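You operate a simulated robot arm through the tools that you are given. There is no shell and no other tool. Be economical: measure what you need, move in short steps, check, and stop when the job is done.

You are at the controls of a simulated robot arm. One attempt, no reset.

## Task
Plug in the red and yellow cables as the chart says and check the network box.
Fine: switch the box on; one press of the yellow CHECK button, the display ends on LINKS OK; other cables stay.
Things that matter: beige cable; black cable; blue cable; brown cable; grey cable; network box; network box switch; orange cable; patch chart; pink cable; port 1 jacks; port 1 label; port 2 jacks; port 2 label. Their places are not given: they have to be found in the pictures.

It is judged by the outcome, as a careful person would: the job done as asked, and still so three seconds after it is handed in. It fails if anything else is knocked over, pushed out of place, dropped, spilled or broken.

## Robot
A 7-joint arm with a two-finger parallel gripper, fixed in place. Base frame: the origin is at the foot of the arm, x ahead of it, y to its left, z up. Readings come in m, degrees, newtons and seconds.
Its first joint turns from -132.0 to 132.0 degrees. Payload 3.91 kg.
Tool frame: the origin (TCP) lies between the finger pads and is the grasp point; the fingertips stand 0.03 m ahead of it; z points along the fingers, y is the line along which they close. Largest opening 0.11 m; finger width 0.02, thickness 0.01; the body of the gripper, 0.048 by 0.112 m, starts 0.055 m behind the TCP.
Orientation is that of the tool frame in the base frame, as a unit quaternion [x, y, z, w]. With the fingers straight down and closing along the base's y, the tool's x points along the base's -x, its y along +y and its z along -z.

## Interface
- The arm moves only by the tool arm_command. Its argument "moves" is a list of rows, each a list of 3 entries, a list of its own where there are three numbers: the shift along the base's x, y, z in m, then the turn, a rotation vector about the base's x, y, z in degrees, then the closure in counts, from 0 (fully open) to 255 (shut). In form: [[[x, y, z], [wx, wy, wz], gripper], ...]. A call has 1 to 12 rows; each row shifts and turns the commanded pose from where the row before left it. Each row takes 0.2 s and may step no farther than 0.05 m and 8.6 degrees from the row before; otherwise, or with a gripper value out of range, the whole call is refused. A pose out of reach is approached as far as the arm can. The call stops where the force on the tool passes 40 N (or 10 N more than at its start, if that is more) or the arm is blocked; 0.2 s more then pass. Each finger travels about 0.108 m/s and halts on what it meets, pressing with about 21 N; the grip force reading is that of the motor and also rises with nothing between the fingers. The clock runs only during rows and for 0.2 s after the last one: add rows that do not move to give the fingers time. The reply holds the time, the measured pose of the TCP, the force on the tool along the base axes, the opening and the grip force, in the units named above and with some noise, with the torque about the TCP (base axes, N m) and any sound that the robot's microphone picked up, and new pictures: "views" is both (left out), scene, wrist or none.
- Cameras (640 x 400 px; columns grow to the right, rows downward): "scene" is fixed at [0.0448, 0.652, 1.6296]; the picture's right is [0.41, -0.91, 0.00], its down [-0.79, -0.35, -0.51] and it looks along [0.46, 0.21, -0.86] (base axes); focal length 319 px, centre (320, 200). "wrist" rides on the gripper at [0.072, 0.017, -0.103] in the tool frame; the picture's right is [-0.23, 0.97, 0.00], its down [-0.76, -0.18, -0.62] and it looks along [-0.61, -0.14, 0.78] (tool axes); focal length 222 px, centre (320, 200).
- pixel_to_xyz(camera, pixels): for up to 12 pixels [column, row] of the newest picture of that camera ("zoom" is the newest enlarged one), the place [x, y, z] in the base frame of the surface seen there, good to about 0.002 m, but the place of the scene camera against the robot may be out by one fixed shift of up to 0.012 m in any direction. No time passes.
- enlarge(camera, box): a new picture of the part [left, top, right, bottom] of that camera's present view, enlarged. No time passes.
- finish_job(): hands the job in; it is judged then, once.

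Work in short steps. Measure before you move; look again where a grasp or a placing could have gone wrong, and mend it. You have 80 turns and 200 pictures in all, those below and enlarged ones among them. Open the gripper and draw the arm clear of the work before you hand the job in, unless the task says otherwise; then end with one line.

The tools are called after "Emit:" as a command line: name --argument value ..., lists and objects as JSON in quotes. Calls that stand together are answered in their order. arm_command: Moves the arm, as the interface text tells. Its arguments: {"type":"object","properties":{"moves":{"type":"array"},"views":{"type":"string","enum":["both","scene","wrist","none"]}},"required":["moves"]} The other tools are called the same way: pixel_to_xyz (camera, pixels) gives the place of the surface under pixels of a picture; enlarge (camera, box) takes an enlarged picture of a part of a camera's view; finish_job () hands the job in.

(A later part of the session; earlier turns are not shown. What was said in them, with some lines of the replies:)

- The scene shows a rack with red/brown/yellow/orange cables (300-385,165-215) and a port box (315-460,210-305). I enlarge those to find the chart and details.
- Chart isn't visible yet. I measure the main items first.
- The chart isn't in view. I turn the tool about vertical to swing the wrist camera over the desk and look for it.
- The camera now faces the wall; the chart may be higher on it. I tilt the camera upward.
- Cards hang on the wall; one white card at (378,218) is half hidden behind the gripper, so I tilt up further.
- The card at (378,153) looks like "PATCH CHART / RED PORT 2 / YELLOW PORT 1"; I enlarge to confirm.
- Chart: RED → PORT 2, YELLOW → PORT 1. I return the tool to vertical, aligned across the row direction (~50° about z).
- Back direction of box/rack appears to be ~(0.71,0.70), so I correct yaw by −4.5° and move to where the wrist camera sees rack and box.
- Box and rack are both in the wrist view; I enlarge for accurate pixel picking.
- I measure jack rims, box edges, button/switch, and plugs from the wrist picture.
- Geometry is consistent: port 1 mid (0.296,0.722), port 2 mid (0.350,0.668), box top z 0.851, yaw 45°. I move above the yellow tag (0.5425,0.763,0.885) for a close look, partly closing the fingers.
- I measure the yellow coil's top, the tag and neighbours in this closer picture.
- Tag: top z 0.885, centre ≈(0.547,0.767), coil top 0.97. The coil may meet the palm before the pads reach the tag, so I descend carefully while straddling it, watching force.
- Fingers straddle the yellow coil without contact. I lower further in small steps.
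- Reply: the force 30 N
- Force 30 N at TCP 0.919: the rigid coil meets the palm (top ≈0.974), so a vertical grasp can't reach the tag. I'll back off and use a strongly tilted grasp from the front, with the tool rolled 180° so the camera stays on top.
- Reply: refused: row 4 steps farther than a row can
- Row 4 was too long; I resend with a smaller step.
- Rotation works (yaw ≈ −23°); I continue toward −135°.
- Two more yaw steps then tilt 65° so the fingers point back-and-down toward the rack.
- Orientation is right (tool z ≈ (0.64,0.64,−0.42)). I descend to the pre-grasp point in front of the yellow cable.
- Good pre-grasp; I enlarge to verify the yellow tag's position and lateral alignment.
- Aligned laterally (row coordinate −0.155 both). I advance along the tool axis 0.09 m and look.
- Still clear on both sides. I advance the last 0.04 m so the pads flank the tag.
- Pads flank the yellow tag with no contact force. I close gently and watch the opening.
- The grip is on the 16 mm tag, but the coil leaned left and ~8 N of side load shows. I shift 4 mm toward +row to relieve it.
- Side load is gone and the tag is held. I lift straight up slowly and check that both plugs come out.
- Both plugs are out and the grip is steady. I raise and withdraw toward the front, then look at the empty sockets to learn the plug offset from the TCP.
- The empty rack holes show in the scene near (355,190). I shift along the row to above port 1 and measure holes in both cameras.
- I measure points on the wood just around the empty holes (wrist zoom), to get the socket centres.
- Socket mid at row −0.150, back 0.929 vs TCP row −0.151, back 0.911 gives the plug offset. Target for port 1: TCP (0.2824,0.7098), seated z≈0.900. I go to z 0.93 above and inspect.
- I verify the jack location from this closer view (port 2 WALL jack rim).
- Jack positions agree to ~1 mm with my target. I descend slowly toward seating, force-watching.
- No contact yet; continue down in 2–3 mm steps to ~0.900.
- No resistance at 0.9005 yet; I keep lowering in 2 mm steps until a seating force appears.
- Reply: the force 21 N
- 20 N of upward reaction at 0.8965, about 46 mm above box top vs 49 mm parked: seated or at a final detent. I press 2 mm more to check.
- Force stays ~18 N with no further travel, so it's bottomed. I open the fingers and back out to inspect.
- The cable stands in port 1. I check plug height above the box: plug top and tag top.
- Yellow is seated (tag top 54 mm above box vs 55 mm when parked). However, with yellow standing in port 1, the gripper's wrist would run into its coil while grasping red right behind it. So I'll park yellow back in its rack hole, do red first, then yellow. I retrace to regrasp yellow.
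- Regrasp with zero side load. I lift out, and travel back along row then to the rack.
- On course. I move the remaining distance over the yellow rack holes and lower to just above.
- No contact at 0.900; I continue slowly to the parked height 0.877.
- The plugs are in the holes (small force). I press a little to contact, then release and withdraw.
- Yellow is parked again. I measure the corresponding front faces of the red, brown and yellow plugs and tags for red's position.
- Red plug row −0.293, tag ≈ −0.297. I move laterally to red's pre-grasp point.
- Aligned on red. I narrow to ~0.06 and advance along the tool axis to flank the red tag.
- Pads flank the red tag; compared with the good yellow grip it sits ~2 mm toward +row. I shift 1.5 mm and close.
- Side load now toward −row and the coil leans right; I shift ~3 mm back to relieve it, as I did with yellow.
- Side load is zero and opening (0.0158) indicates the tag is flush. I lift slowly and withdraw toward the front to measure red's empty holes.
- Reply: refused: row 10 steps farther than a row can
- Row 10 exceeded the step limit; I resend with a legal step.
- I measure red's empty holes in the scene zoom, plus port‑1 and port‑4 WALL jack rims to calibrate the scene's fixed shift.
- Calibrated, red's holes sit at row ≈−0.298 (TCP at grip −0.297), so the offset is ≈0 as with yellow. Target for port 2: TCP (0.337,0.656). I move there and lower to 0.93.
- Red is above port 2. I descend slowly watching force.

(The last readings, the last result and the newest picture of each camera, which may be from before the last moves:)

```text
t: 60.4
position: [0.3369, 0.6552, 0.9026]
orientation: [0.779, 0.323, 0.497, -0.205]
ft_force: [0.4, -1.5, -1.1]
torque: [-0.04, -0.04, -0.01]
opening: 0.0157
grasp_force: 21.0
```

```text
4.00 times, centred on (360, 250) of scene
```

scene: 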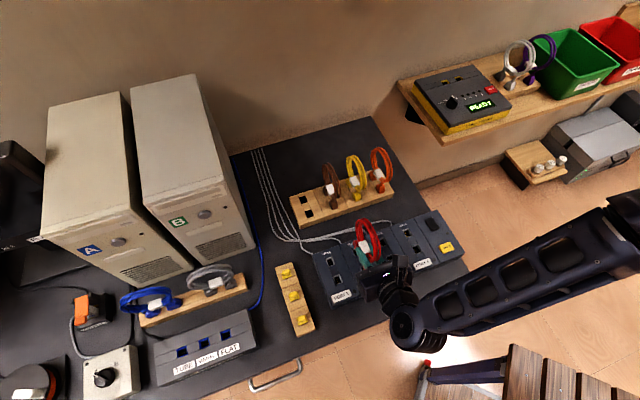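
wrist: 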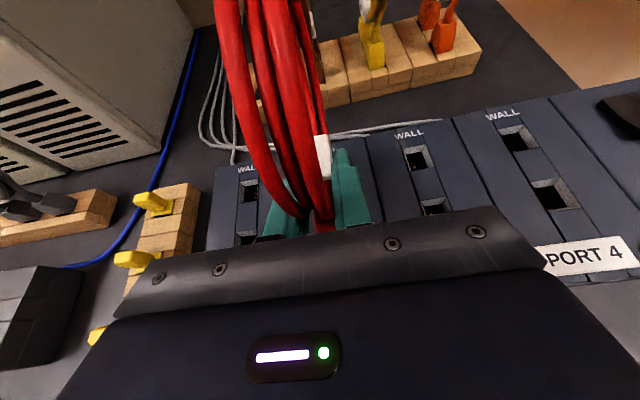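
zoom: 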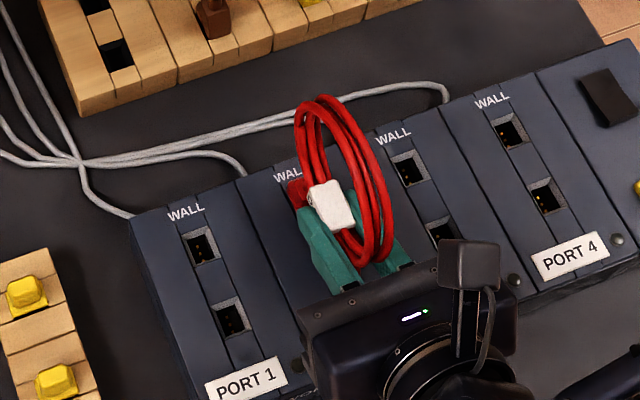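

Matches the yellow insertion at this height; I continue to bottom with a firm press.

Emit:
arm_command --moves '[[[0, 0, -0.002], [0, 0, 0], 255], [[0, 0, -0.002], [0, 0, 0], 255], [[0, 0, -0.002], [0, 0, 0], 255], [[0, 0, -0.002], [0, 0, 0], 255], [[0, 0, -0.001], [0, 0, 0], 255], [[0, 0, -0.001], [0, 0, 0], 255], [[0, 0, 0], [0, 0, 0], 255]]' --views "none"

```text
t: 62.0
position: [0.3365, 0.6563, 0.8935]
orientation: [0.779, 0.323, 0.497, -0.206]
ft_force: [-1.3, 4.8, 18.5]
torque: [0.12, -0.07, 0.13]
opening: 0.0158
grasp_force: 21.3
```

Same 18–20 N bottoming. I release, withdraw along the axis, and inspect.

Emit:
arm_command --moves '[[[0, 0, 0.0005], [0, 0, 0], 200], [[0, 0, 0], [0, 0, 0], 150], [[0, 0, 0], [0, 0, 0], 110], [[0, 0, 0], [0, 0, 0], 100], [[-0.0128, -0.0128, 0.0085], [0, 0, 0], 100], [[-0.0128, -0.0128, 0.0085], [0, 0, 0], 100], [[-0.0128, -0.0128, 0.0085], [0, 0, 0], 100], [[-0.0128, -0.0128, 0.0085], [0, 0, 0], 100], [[-0.0128, -0.0128, 0.0085], [0, 0, 0], 100], [[-0.0128, -0.0128, 0.0185], [0, 0, 0], 100], [[0, 0, 0], [0, 0, 0], 100]]'

Emit:
enlarge --camera "wrist" --box '[260, 80, 400, 200]'

Emit:
enlarge --camera "scene" --box '[310, 210, 410, 310]'

```text
t: 64.4
position: [0.261, 0.5794, 0.9555]
orientation: [0.779, 0.323, 0.497, -0.205]
ft_force: [0.0, 0.5, -0.4]
torque: [-0.01, 0.02, -0.01]
opening: 0.0668
grasp_force: 0.1
```

scene: 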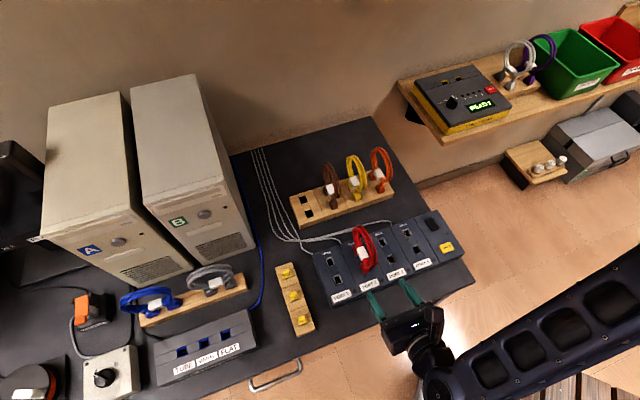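
wrist: 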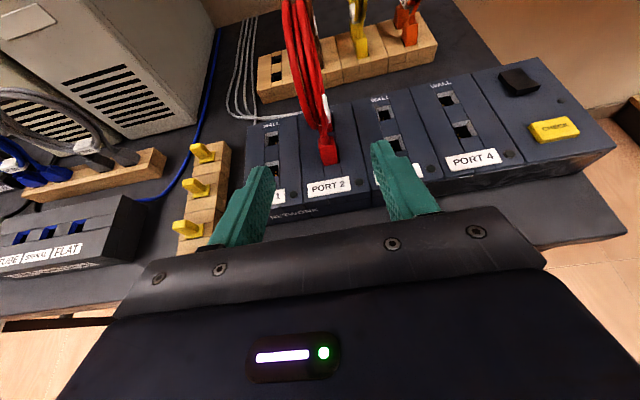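

```text
3.33 times, centred on (330, 140) of wrist
```

zoom: 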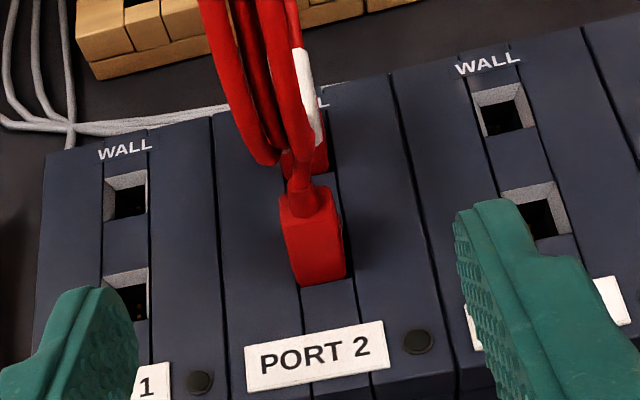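

```text
4.00 times, centred on (360, 260) of scene
```

zoom: 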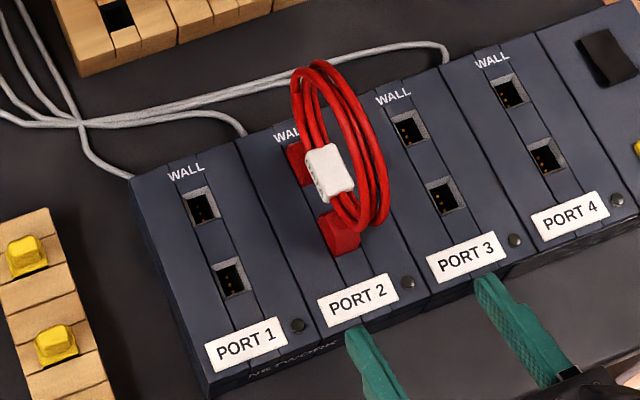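

Red is in port 2. I check its tag and plug heights against yellow's (0.905 / 0.874).

Emit:
pixel_to_xyz --camera "zoom" --pixels '[[306, 70], [312, 100], [310, 222], [316, 240], [318, 270], [320, 282], [300, 250], [302, 55]]'

```text
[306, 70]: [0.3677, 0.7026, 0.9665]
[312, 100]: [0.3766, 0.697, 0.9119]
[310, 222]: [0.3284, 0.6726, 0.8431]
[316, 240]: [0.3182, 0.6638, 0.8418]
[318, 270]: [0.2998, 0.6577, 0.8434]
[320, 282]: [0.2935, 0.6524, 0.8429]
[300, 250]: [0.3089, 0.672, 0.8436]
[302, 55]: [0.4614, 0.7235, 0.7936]
```

That used the scene zoom; I redo with full wrist pixels.

Emit:
pixel_to_xyz --camera "wrist" --pixels '[[325, 99], [326, 105], [327, 113], [327, 146.5], [328.5, 151], [329, 157], [330, 163], [324, 150]]'

```text
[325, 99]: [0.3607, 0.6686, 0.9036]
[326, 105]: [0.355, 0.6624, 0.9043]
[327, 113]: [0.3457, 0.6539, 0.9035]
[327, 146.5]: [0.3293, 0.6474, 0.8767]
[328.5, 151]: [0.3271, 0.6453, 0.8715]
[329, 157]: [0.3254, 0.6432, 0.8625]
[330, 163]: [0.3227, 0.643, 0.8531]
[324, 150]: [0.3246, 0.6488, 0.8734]
```

Red tag top 0.904 matches yellow's seated height, so red is seated. Before going back for yellow I check how wide the wrist joint is relative to the tool axis and the red coil's extent, for clearance.

Emit:
enlarge --camera "scene" --box '[340, 210, 500, 400]'

Emit:
pixel_to_xyz --camera "scene" --pixels '[[420, 385], [437, 385], [425, 375], [410, 345], [385, 340], [440, 308], [371, 263], [373, 255], [362, 229], [420, 395], [450, 350], [366, 240]]'

```text
2.11 times, centred on (420, 305) of scene
```

zoom: 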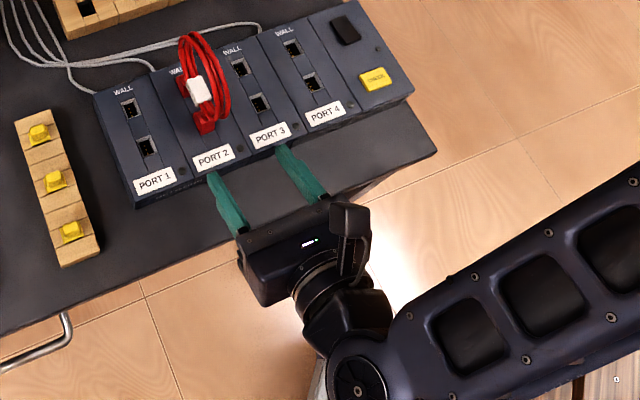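

```text
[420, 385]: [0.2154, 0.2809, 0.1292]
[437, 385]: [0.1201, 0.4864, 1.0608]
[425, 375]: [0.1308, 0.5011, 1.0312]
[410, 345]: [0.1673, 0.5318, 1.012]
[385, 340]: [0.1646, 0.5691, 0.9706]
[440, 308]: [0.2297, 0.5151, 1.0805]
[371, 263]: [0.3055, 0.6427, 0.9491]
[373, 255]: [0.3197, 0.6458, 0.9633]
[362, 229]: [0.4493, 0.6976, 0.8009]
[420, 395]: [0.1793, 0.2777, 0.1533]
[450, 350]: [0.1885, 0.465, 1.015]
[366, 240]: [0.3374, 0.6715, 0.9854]
```

The joint extends only ~3 cm to the left and the gripper body clears red's coil if I descend vertically behind it. I rise and travel above red to a point over yellow's front.

Emit:
arm_command --moves '[[[0, 0, 0.048], [0, 0, 0], 100], [[0, 0, 0.048], [0, 0, 0], 100], [[0, 0, 0.048], [0, 0, 0], 100], [[0.0368, 0.022, 0], [0, 0, 0], 100], [[0.0368, 0.022, 0], [0, 0, 0], 100], [[0.0368, 0.022, 0], [0, 0, 0], 100], [[0.0368, 0.022, 0], [0, 0, 0], 100], [[0.0368, 0.022, 0], [0, 0, 0], 100], [[0.0368, 0.022, 0], [0, 0, 0], 100], [[0.0366, 0.022, 0], [0, 0, 0], 100], [[0, 0, 0], [0, 0, 0], 100]]'

```text
t: 66.8
position: [0.5185, 0.7339, 1.0996]
orientation: [0.779, 0.323, 0.498, -0.205]
ft_force: [1.0, -0.9, 0.5]
torque: [0.03, -0.01, 0.02]
opening: 0.0669
grasp_force: 0.0
```

scene: 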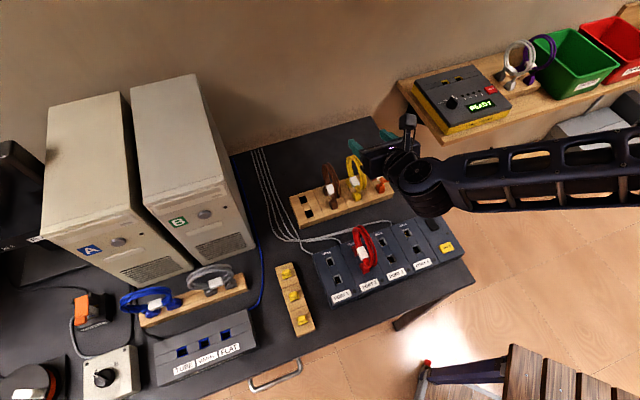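
wrist: 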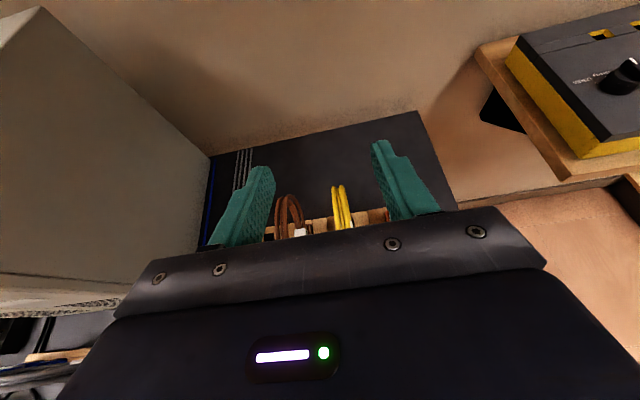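

Over the yellow front with red undisturbed. I descend vertically to 0.94 then check.

Emit:
arm_command --moves '[[[0, 0, -0.04], [0, 0, 0], 100], [[0, 0, -0.04], [0, 0, 0], 100], [[0, 0, -0.03], [0, 0, 0], 100], [[0, 0, -0.03], [0, 0, 0], 100], [[0, 0, -0.02], [0, 0, 0], 100], [[0, 0, 0], [0, 0, 0], 100]]'

Emit:
enlarge --camera "scene" --box '[310, 150, 430, 290]'

```text
t: 68.2
position: [0.5172, 0.7323, 0.9385]
orientation: [0.778, 0.324, 0.496, -0.206]
ft_force: [0.4, 0.0, -0.5]
torque: [0.01, -0.02, -0.01]
opening: 0.0668
grasp_force: 0.1
```

scene: 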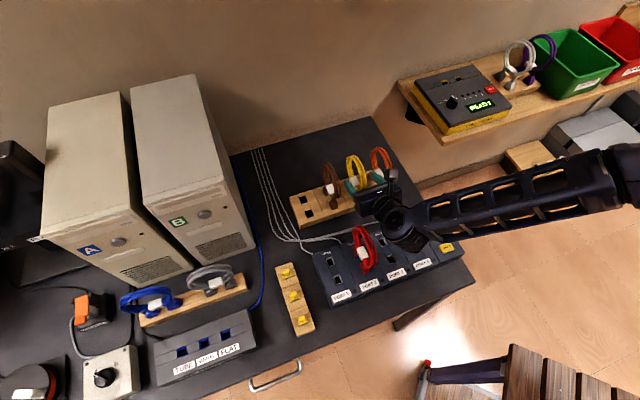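
wrist: 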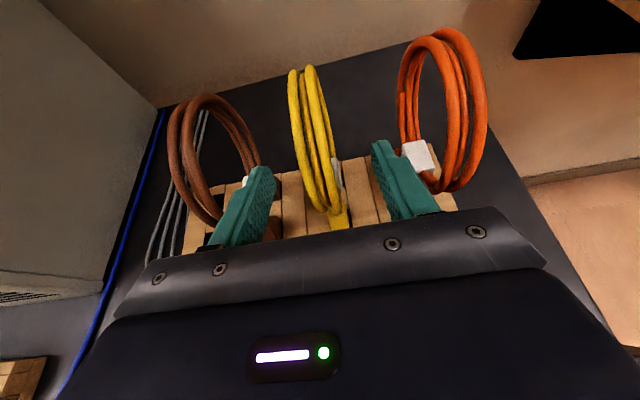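

```text
2.86 times, centred on (370, 220) of scene
```

zoom: 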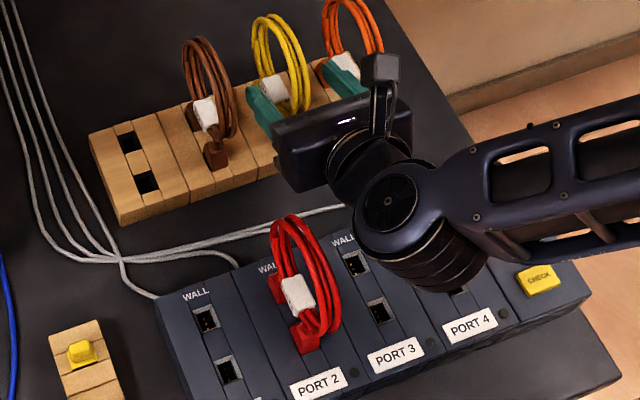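

Clear of red and neighbours. I descend to 0.889, advance to the tag and close.

Emit:
arm_command --moves '[[[0.0008, 0.0008, -0.02], [0, 0, 0], 100], [[0, 0, -0.02], [0, 0, 0], 100], [[0, 0, -0.01], [0, 0, 0], 100], [[0.0092, 0.0092, -0.006], [0, 0, 0], 100], [[0.0092, 0.0092, -0.006], [0, 0, 0], 100], [[0, 0, 0], [0, 0, 0], 130], [[0, 0, 0], [0, 0, 0], 170], [[0, 0, 0], [0, 0, 0], 210], [[0, 0, 0], [0, 0, 0], 255], [[0, 0, 0], [0, 0, 0], 255]]'

Emit:
enlarge --camera "wrist" --box '[240, 20, 440, 220]'

```text
t: 70.4
position: [0.5376, 0.7525, 0.8764]
orientation: [0.779, 0.323, 0.497, -0.205]
ft_force: [2.0, -0.7, 0.6]
torque: [-0.02, -0.1, -0.08]
opening: 0.0156
grasp_force: 21.2
```

scene: 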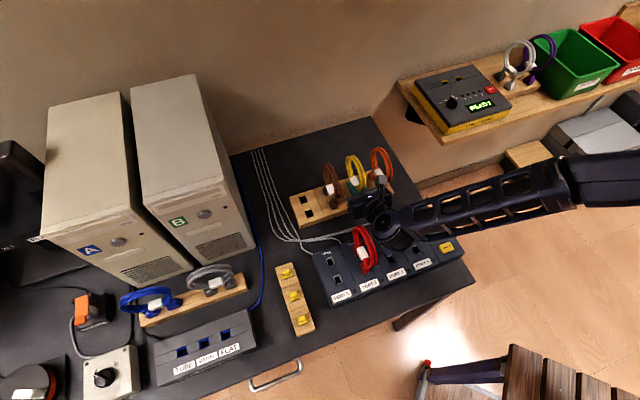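
wrist: 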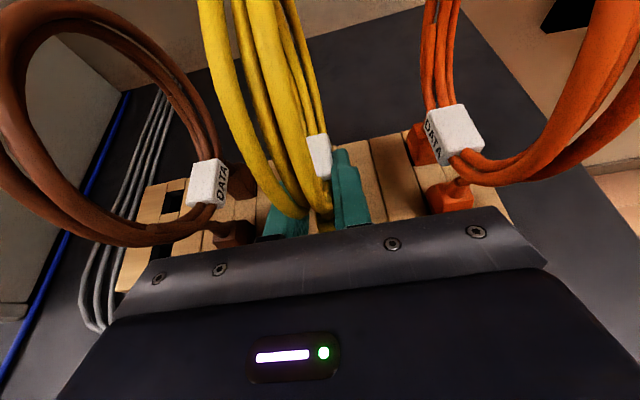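

```text
2.00 times, centred on (340, 120) of wrist
```

zoom: 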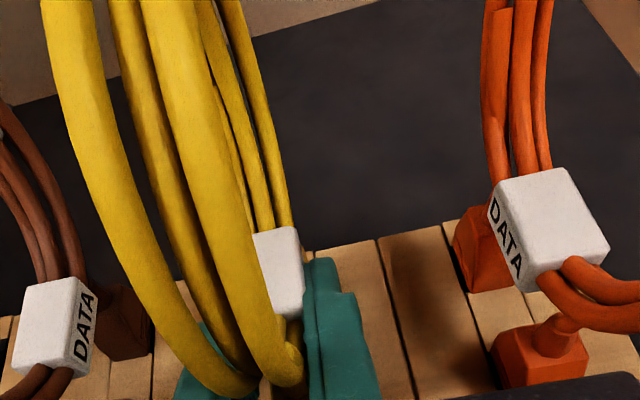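

Yellow gripped as before, low load. I lift to 1.09 and carry it over red to above port 1.

Emit:
arm_command --moves '[[[0, 0, 0.01], [0, 0, 0], 255], [[0, 0, 0.03], [0, 0, 0], 255], [[0, 0, 0.044], [0, 0, 0], 255], [[0, 0, 0.044], [0, 0, 0], 255], [[0, 0, 0.044], [0, 0, 0], 255], [[0, 0, 0.042], [0, 0, 0], 255], [[-0.0426, -0.00725, 0], [0, 0, 0], 255], [[-0.0426, -0.00725, 0], [0, 0, 0], 255], [[-0.0426, -0.00725, 0], [0, 0, 0], 255], [[-0.0426, -0.00725, 0], [0, 0, 0], 255], [[-0.0426, -0.00725, 0], [0, 0, 0], 255], [[-0.0424, -0.00725, 0], [0, 0, 0], 255]]'

```text
t: 73.0
position: [0.2828, 0.7091, 1.0898]
orientation: [0.779, 0.322, 0.497, -0.205]
ft_force: [1.1, -0.3, -1.0]
torque: [0.0, 0.04, 0.03]
opening: 0.0157
grasp_force: 20.2
```

scene: 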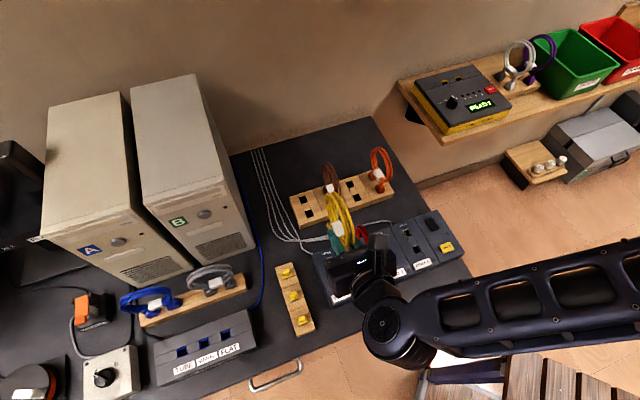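
wrist: 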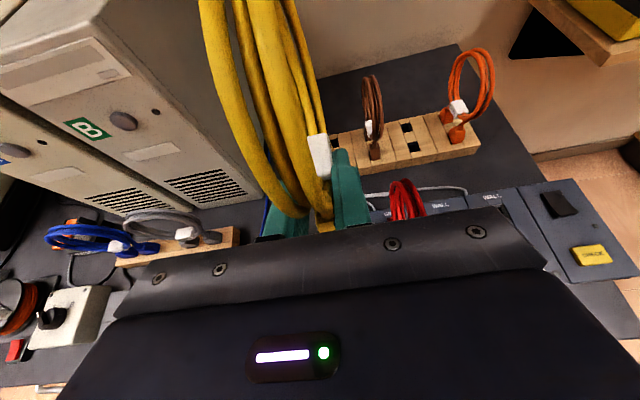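

Above port 1 (TCP matches the earlier seated xy). I descend to 0.912.

Emit:
arm_command --moves '[[[-0.0004, 0, -0.04], [0, 0, 0], 255], [[0, 0, -0.04], [0, 0, 0], 255], [[0, 0, -0.035], [0, 0, 0], 255], [[0, 0, -0.03], [0, 0, 0], 255], [[0, 0, -0.015], [0, 0, 0], 255], [[0, 0, -0.01], [0, 0, 0], 255], [[0, 0, -0.005], [0, 0, 0], 255], [[0, 0, -0.003], [0, 0, 0], 255], [[0, 0, 0], [0, 0, 0], 255]]' --views "wrist"

Emit:
enlarge --camera "scene" --box '[300, 210, 400, 310]'

```text
t: 75.0
position: [0.2816, 0.7093, 0.912]
orientation: [0.779, 0.324, 0.496, -0.205]
ft_force: [0.1, -0.9, -0.9]
torque: [-0.02, -0.03, -0.02]
opening: 0.0158
grasp_force: 20.5
```

wrist: 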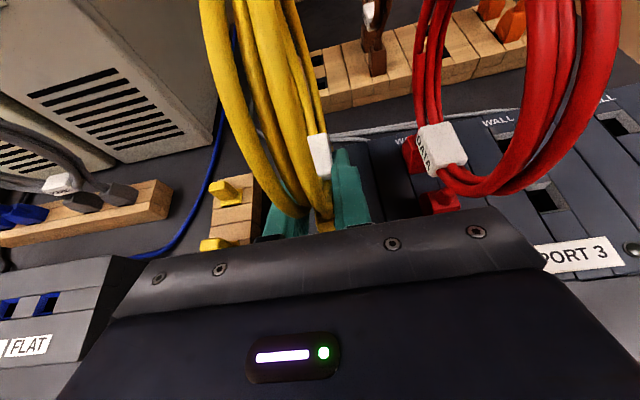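

```text
4.00 times, centred on (350, 260) of scene
```

zoom: 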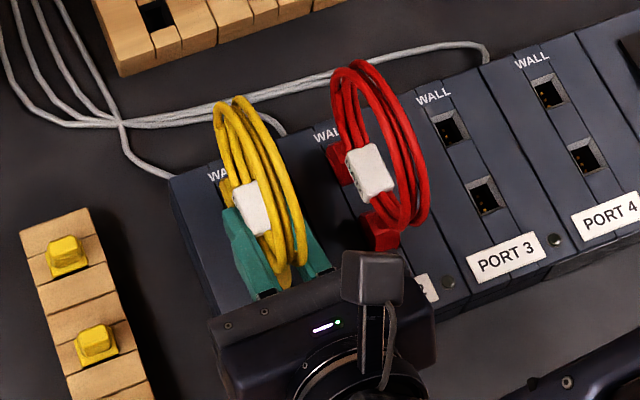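

No contact and red untouched. I lower to bottom and press firmly.

Emit:
arm_command --moves '[[[0.0003, 0, -0.004], [0, 0, 0], 255], [[0, 0, -0.004], [0, 0, 0], 255], [[0, 0, -0.003], [0, 0, 0], 255], [[0, 0, -0.003], [0, 0, 0], 255], [[0, 0, -0.002], [0, 0, 0], 255], [[0, 0, -0.002], [0, 0, 0], 255], [[0, 0, -0.001], [0, 0, 0], 255], [[0, 0, -0.001], [0, 0, 0], 255], [[0, 0, 0], [0, 0, 0], 255]]' --views "none"

```text
t: 77.0
position: [0.2818, 0.7093, 0.8929]
orientation: [0.778, 0.323, 0.497, -0.206]
ft_force: [3.4, -1.0, 19.4]
torque: [0.06, -0.06, -0.05]
opening: 0.0157
grasp_force: 21.2
```

Bottomed again (19 N). Release and withdraw along the axis, then inspect.

Emit:
arm_command --moves '[[[0, 0, 0.0005], [0, 0, 0], 200], [[0, 0, 0], [0, 0, 0], 150], [[0, 0, 0], [0, 0, 0], 120], [[0, 0, 0], [0, 0, 0], 120], [[-0.0128, -0.0128, 0.0085], [0, 0, 0], 120], [[-0.0128, -0.0128, 0.0085], [0, 0, 0], 120], [[-0.0128, -0.0128, 0.0085], [0, 0, 0], 120], [[-0.0128, -0.0128, 0.0085], [0, 0, 0], 120], [[-0.0128, -0.0128, 0.0085], [0, 0, 0], 120], [[-0.0128, -0.0128, 0.0185], [0, 0, 0], 120], [[0, 0, 0], [0, 0, 0], 120]]'

Emit:
enlarge --camera "scene" --box '[300, 200, 480, 310]'

Emit:
enlarge --camera "wrist" --box '[240, 60, 440, 220]'

```text
t: 79.4
position: [0.2041, 0.6326, 0.9542]
orientation: [0.779, 0.323, 0.497, -0.205]
ft_force: [0.2, 1.2, 0.2]
torque: [-0.02, 0.02, -0.01]
opening: 0.0584
grasp_force: 0.1
```

scene: 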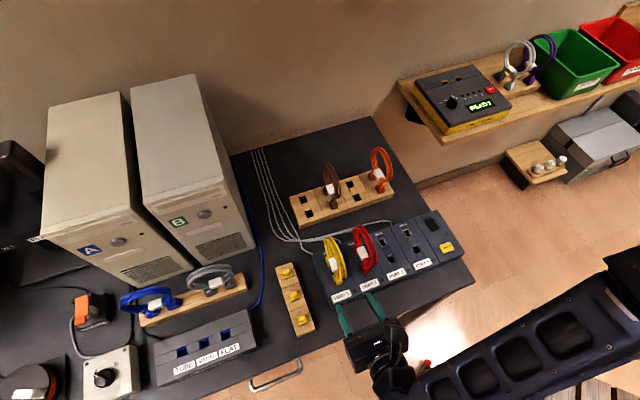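
wrist: 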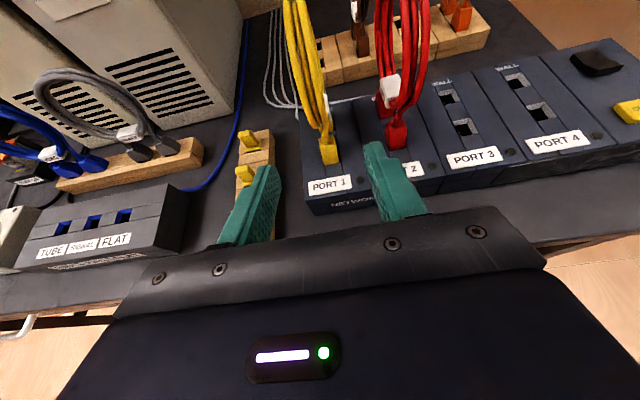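

```text
3.56 times, centred on (390, 255) of scene
```

zoom: 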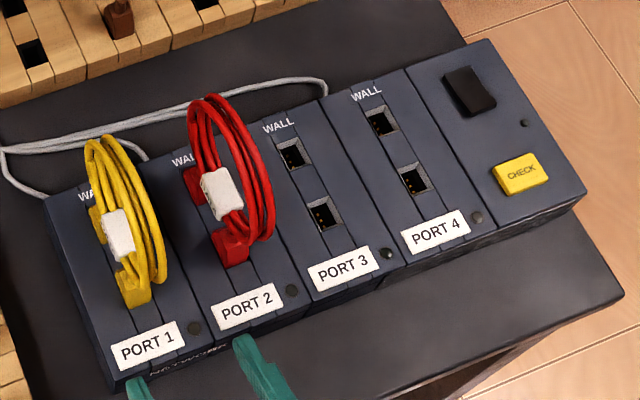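

```text
2.50 times, centred on (340, 140) of wrist
```

zoom: 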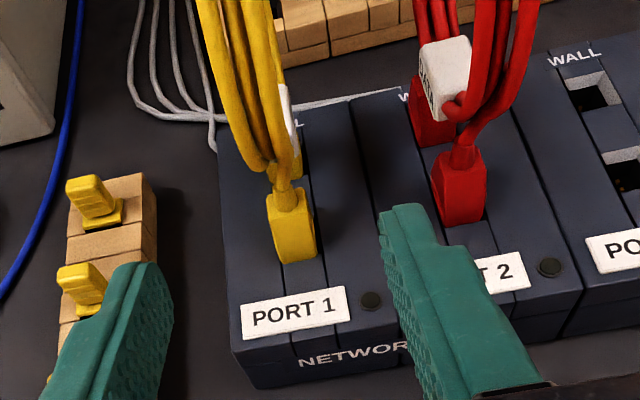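

Both cables are plugged per the chart. Now I close the fingers, rise, return the tool to vertical, and go over the switch/CHECK area.

Emit:
arm_command --moves '[[[0, 0, 0.03], [-5.745, 5.745, 0], 160], [[0, 0, 0.03], [-5.745, 5.745, 0], 255], [[0, 0, 0.03], [-5.745, 5.745, 0], 255], [[0, 0, 0.03], [-5.745, 5.745, 0], 255], [[0, 0, 0.03], [-5.745, 5.745, 0], 255], [[0, 0, 0], [-5.745, 5.745, 0], 255], [[0.04, -0.016, 0], [-5.745, 5.745, 0], 255], [[0.04, -0.016, 0], [-5.745, 5.745, 0], 255], [[0.045, -0.018, 0], [0, 0, 0], 255], [[0.045, -0.018, 0], [0, 0, 0], 255], [[0.045, -0.018, 0], [0, 0, 0], 255], [[0.045, -0.018, 0], [0, 0, 0], 255]]'

Emit:
enlarge --camera "scene" --box '[400, 200, 480, 270]'

```text
t: 82.0
position: [0.4638, 0.5283, 1.105]
orientation: [0.924, 0.383, 0.0, 0.0]
ft_force: [-0.9, -0.5, -0.3]
torque: [0.03, -0.06, 0.02]
opening: 0.0
grasp_force: 21.0
```

scene: 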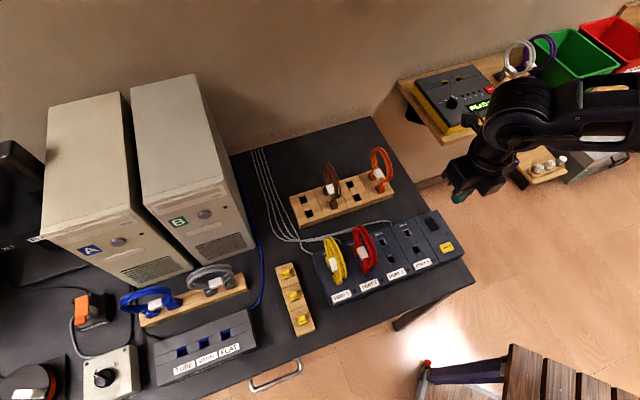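
wrist: 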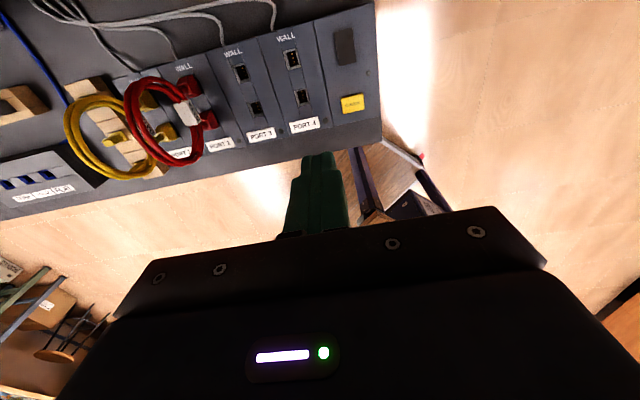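

```text
5.71 times, centred on (440, 235) of scene
```

zoom: 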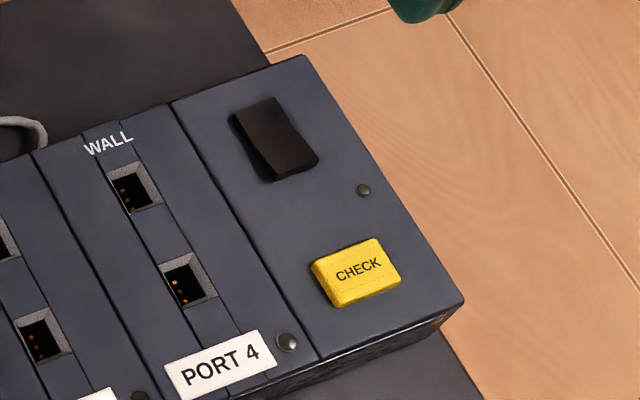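

The rocker's front end looks raised (off now). I enlarge the wrist view to confirm and measure switch and CHECK positions.

Emit:
enlarge --camera "wrist" --box '[310, 10, 400, 130]'

Emit:
pixel_to_xyz --camera "wrist" --pixels '[[341, 32], [344, 46], [347, 60], [338, 46], [353, 46], [353, 103], [349, 85], [375, 60], [353, 97], [354, 109]]'

```text
3.33 times, centred on (355, 70) of wrist
```

zoom: 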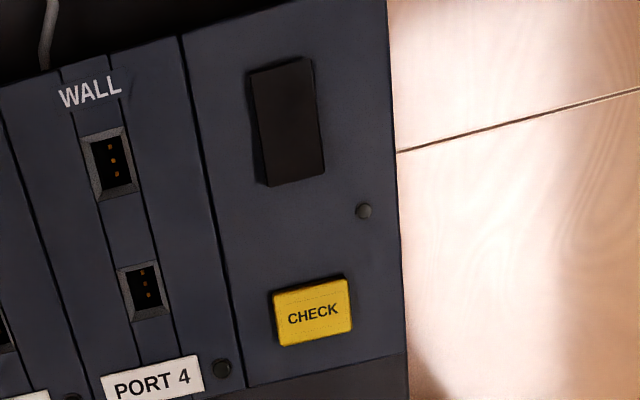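

```text
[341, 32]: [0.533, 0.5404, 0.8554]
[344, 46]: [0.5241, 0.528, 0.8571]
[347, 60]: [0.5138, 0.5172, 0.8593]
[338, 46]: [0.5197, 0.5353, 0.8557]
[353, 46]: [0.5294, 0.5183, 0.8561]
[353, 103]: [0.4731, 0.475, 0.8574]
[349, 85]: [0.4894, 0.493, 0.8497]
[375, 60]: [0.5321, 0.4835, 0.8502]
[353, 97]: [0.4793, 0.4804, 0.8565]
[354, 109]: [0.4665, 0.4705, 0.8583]
```

Front end is high (z 0.859 vs 0.855). I move over the front end (0.512,0.5155) and lower toward it.

Emit:
arm_command --moves '[[[0.0241, -0.0064, -0.035], [0, 0, 0], 255], [[0.0241, -0.0064, -0.035], [0, 0, 0], 255], [[0, 0, -0.04], [0, 0, 0], 255], [[0, 0, -0.04], [0, 0, 0], 255], [[0, 0, -0.035], [0, 0, 0], 255], [[0, 0, -0.016], [0, 0, 0], 255], [[0, 0, 0], [0, 0, 0], 255]]'

Emit:
enlarge --camera "wrist" --box '[200, 40, 440, 240]'

```text
t: 83.6
position: [0.5123, 0.5144, 0.9029]
orientation: [0.924, 0.383, 0.0, 0.0]
ft_force: [0.4, -0.8, -0.9]
torque: [-0.03, 0.02, 0.0]
opening: 0.0001
grasp_force: 20.9
```

scene: 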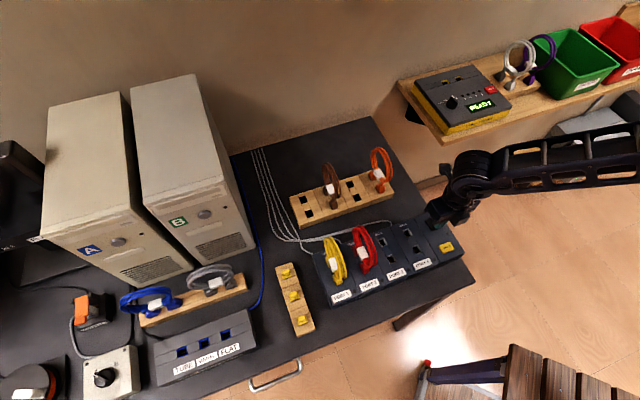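
wrist: 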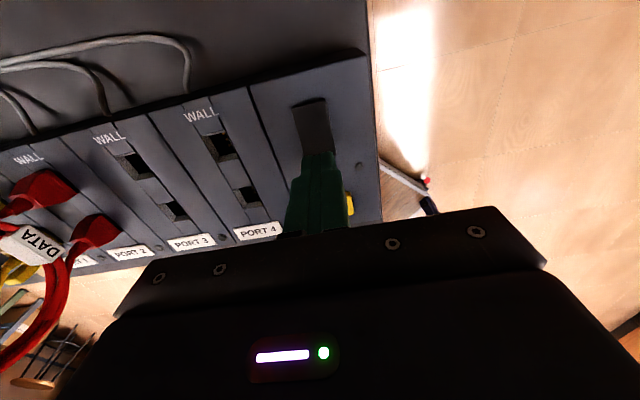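

```text
2.00 times, centred on (320, 140) of wrist
```

zoom: 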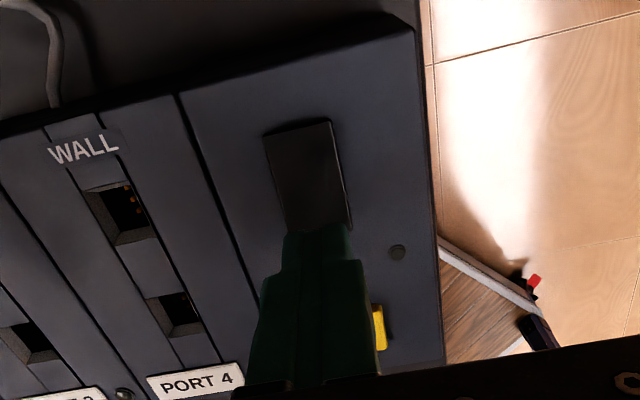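

The tips are over the rocker's front end, clear of CHECK. I press down in small steps and lift again.

Emit:
arm_command --moves '[[[0, 0, -0.006], [0, 0, 0], 255], [[0, 0, -0.004], [0, 0, 0], 255], [[0, 0, -0.003], [0, 0, 0], 255], [[0, 0, -0.002], [0, 0, 0], 255], [[0, 0, -0.002], [0, 0, 0], 255], [[0, 0, 0], [0, 0, 0], 255]]' --views "wrist"

Emit:
enlarge --camera "wrist" --box '[200, 40, 440, 240]'

```text
t: 85.0
position: [0.5136, 0.5146, 0.8874]
orientation: [0.924, 0.384, 0.0, 0.001]
ft_force: [-1.2, -4.3, 9.9]
torque: [-0.07, -0.04, -0.1]
opening: 0.0002
grasp_force: 21.2
```

wrist: 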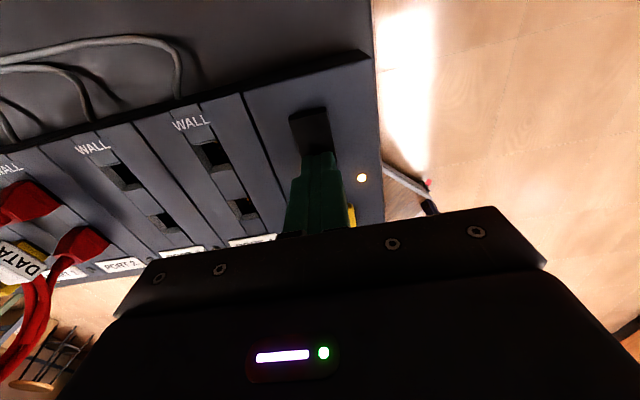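

```text
2.00 times, centred on (320, 140) of wrist
```

zoom: 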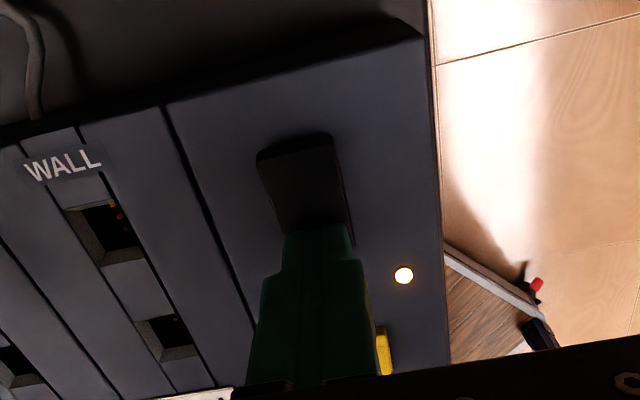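

The power LED lit. I lift off and check it stays on, and look at the port LEDs before pressing CHECK.

Emit:
arm_command --moves '[[[0, 0, 0.02], [0, 0, 0], 255], [[0, 0, 0.04], [0, 0, 0], 255], [[0.02, 0.02, 0.04], [0, 0, 0], 255], [[0, 0, 0], [0, 0, 0], 255]]'

Emit:
enlarge --camera "scene" --box '[300, 200, 480, 310]'

Emit:
enlarge --camera "wrist" --box '[0, 40, 400, 240]'

```text
t: 86.0
position: [0.5343, 0.5347, 0.9882]
orientation: [0.924, 0.383, 0.0, 0.001]
ft_force: [-0.3, -0.3, 0.6]
torque: [0.0, 0.0, 0.0]
opening: 0.0
grasp_force: 21.0
```

scene: 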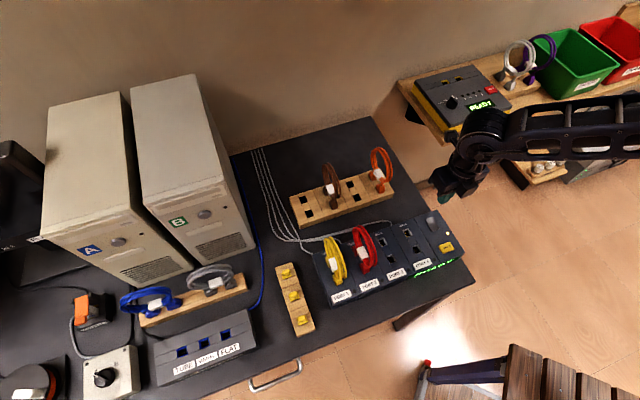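
wrist: 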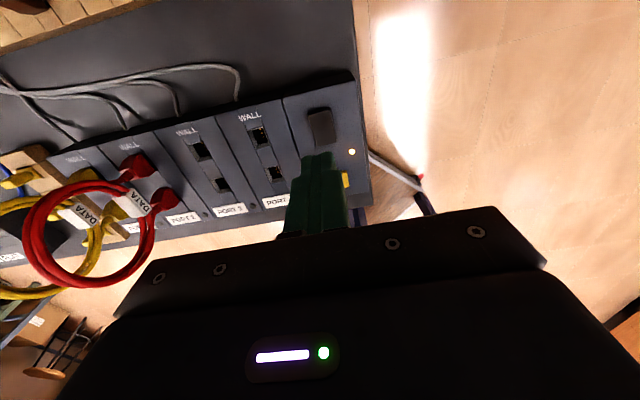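

```text
3.56 times, centred on (390, 255) of scene
```

zoom: 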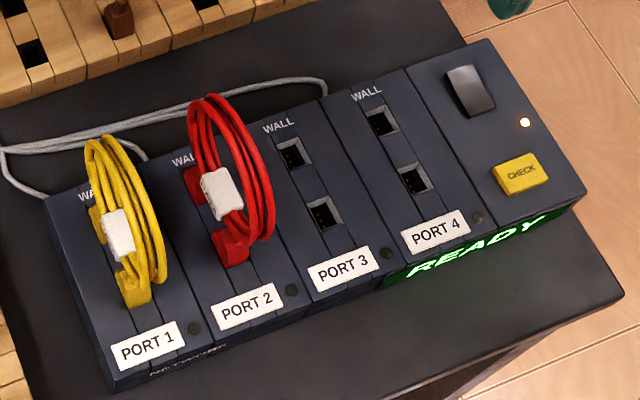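

```text
1.60 times, centred on (200, 140) of wrist
```

zoom: 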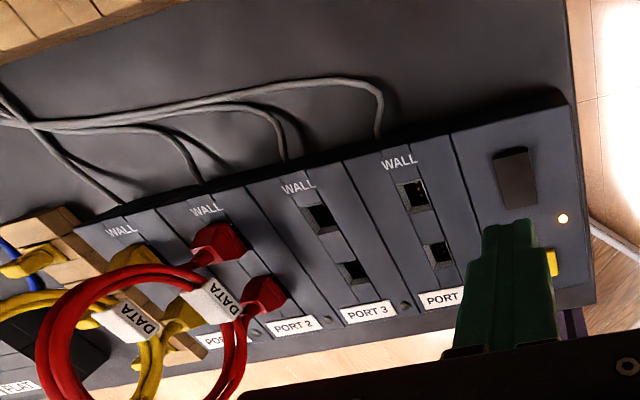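

Display shows READY, power LED on. CHECK centre is (0.473,0.475,0.858); I position the tips above it.

Emit:
arm_command --moves '[[[-0.0307, -0.0299, -0.01], [0, 0, 0], 255], [[-0.0307, -0.0299, -0.02], [0, 0, 0], 255], [[0, 0, -0.03], [0, 0, 0], 255], [[0, 0, -0.023], [0, 0, 0], 255], [[0, 0, 0], [0, 0, 0], 255]]'

Emit:
enlarge --camera "scene" --box '[380, 190, 500, 290]'

```text
t: 87.2
position: [0.4719, 0.4759, 0.9027]
orientation: [0.924, 0.383, 0.0, -0.001]
ft_force: [-0.3, -0.4, -0.9]
torque: [0.0, -0.01, 0.01]
opening: 0.0
grasp_force: 20.9
```

scene: 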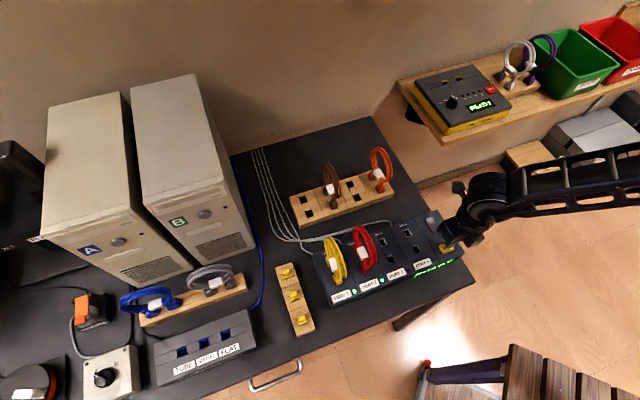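
wrist: 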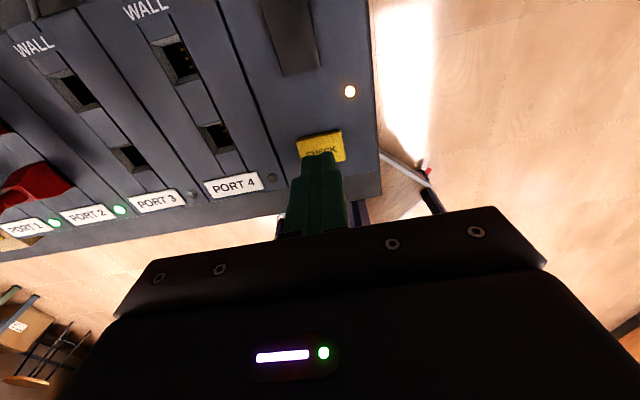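

```text
4.00 times, centred on (440, 240) of scene
```

zoom: 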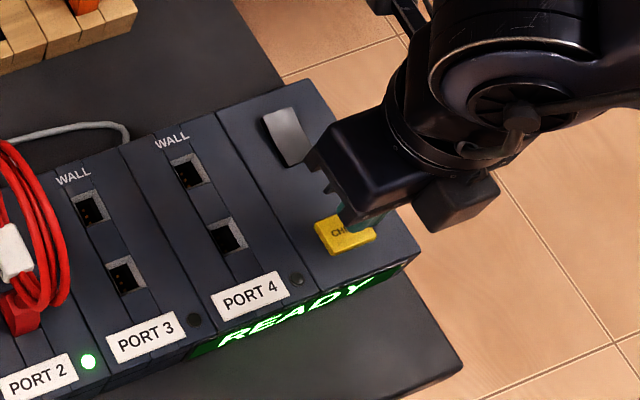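

Link LEDs of ports 1 and 2 are green. I press CHECK once: smoothly down, brief hold, and up.

Emit:
arm_command --moves '[[[0, 0, -0.008], [0, 0, 0], 255], [[0, 0, -0.005], [0, 0, 0], 255], [[0, 0, -0.003], [0, 0, 0], 255], [[0, 0, -0.003], [0, 0, 0], 255], [[0, 0, 0], [0, 0, 0], 255]]' --views "scene"

Emit:
enlarge --camera "scene" --box '[320, 200, 480, 300]'

```text
t: 88.4
position: [0.472, 0.4753, 0.8841]
orientation: [0.923, 0.384, 0.0, 0.0]
ft_force: [0.4, -1.2, 0.5]
torque: [0.0, -0.01, 0.0]
opening: 0.0001
grasp_force: 21.0
```

scene: 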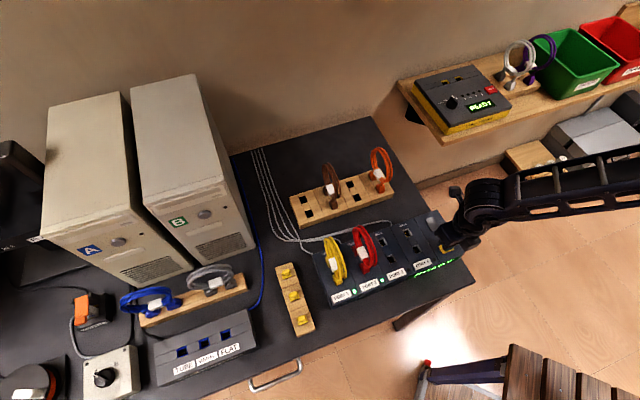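

```text
4.00 times, centred on (400, 250) of scene
```

zoom: 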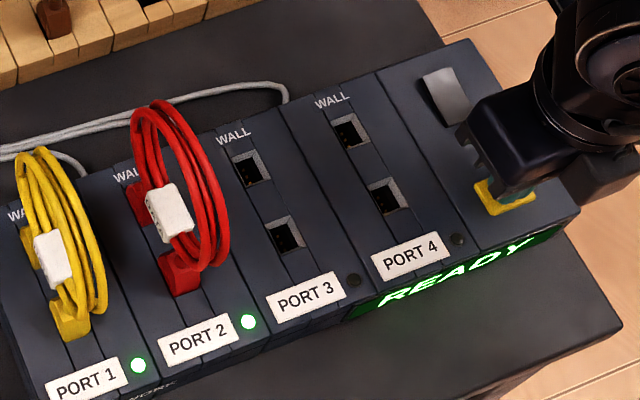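

Still READY, almost no force; I continue down slightly without lifting.

Emit:
arm_command --moves '[[[0, 0, -0.002], [0, 0, 0], 255], [[0, 0, -0.002], [0, 0, 0], 255], [[0, 0, -0.001], [0, 0, 0], 255], [[0, 0, 0], [0, 0, 0], 255]]' --views "scene"

Emit:
enlarge --camera "scene" --box '[320, 200, 480, 300]'

```text
t: 89.4
position: [0.4724, 0.4756, 0.8793]
orientation: [0.923, 0.384, 0.001, -0.001]
ft_force: [6.2, 3.0, 16.3]
torque: [0.02, -0.19, 0.05]
opening: 0.0
grasp_force: 21.1
heard: click
```

scene: 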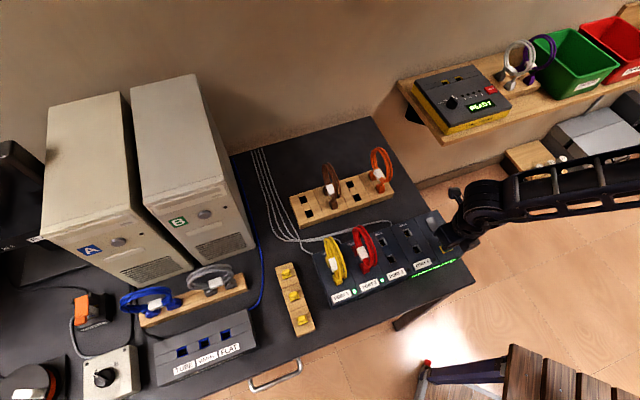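

```text
4.00 times, centred on (400, 250) of scene
```

zoom: 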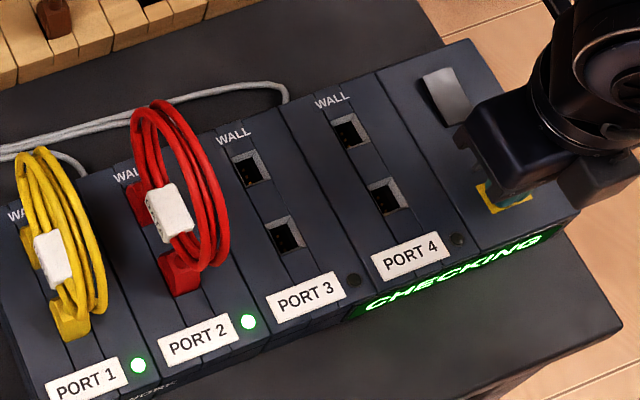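

A click and CHECKING on the display. I lift away, open the gripper clear of the box, and wait.

Emit:
arm_command --moves '[[[0, 0, 0.02], [0, 0, 0], 255], [[0, 0, 0.045], [0, 0, 0], 255], [[0, 0, 0.045], [0, 0, 0], 255], [[0, 0, 0.045], [0, 0, 0], 255], [[0.03, -0.035, 0], [0, 0, 0], 150], [[0.03, -0.035, 0], [0, 0, 0], 50], [[0, 0, 0], [0, 0, 0], 0], [[0, 0, 0], [0, 0, 0], 0], [[0, 0, 0], [0, 0, 0], 0], [[0, 0, 0], [0, 0, 0], 0], [[0, 0, 0], [0, 0, 0], 0], [[0, 0, 0], [0, 0, 0], 0]]' --views "scene"

Emit:
enlarge --camera "scene" --box '[320, 200, 480, 300]'

```text
t: 92.0
position: [0.5313, 0.4065, 1.036]
orientation: [0.923, 0.384, 0.0, 0.0]
ft_force: [0.2, 0.0, 0.0]
torque: [0.0, 0.0, 0.0]
opening: 0.1099
grasp_force: 0.0
```

scene: 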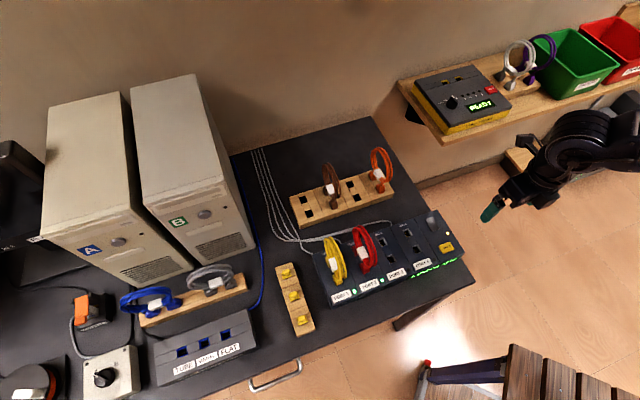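

```text
4.00 times, centred on (400, 250) of scene
```

zoom: 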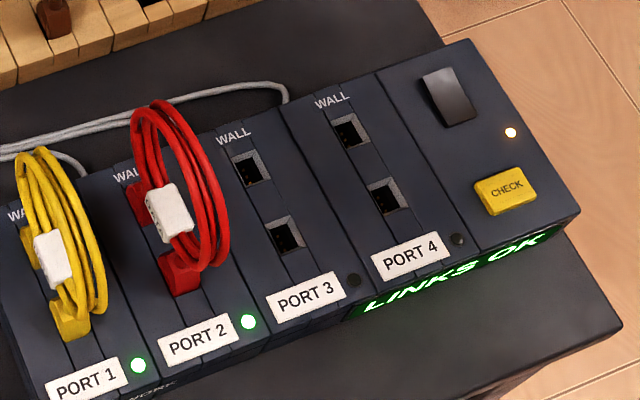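

The display reads LINKS OK, links 1 and 2 are green, the other cables are in place, and the gripper is open and clear. I hand in.

Emit:
finish_job

```text
The job is handed in.
```

The job is done and handed in: the yellow cable is in port 1 and the red cable in port 2, as the chart says. The network box is on, CHECK was pressed once, the display reads LINKS OK, and the other cables were left in place.
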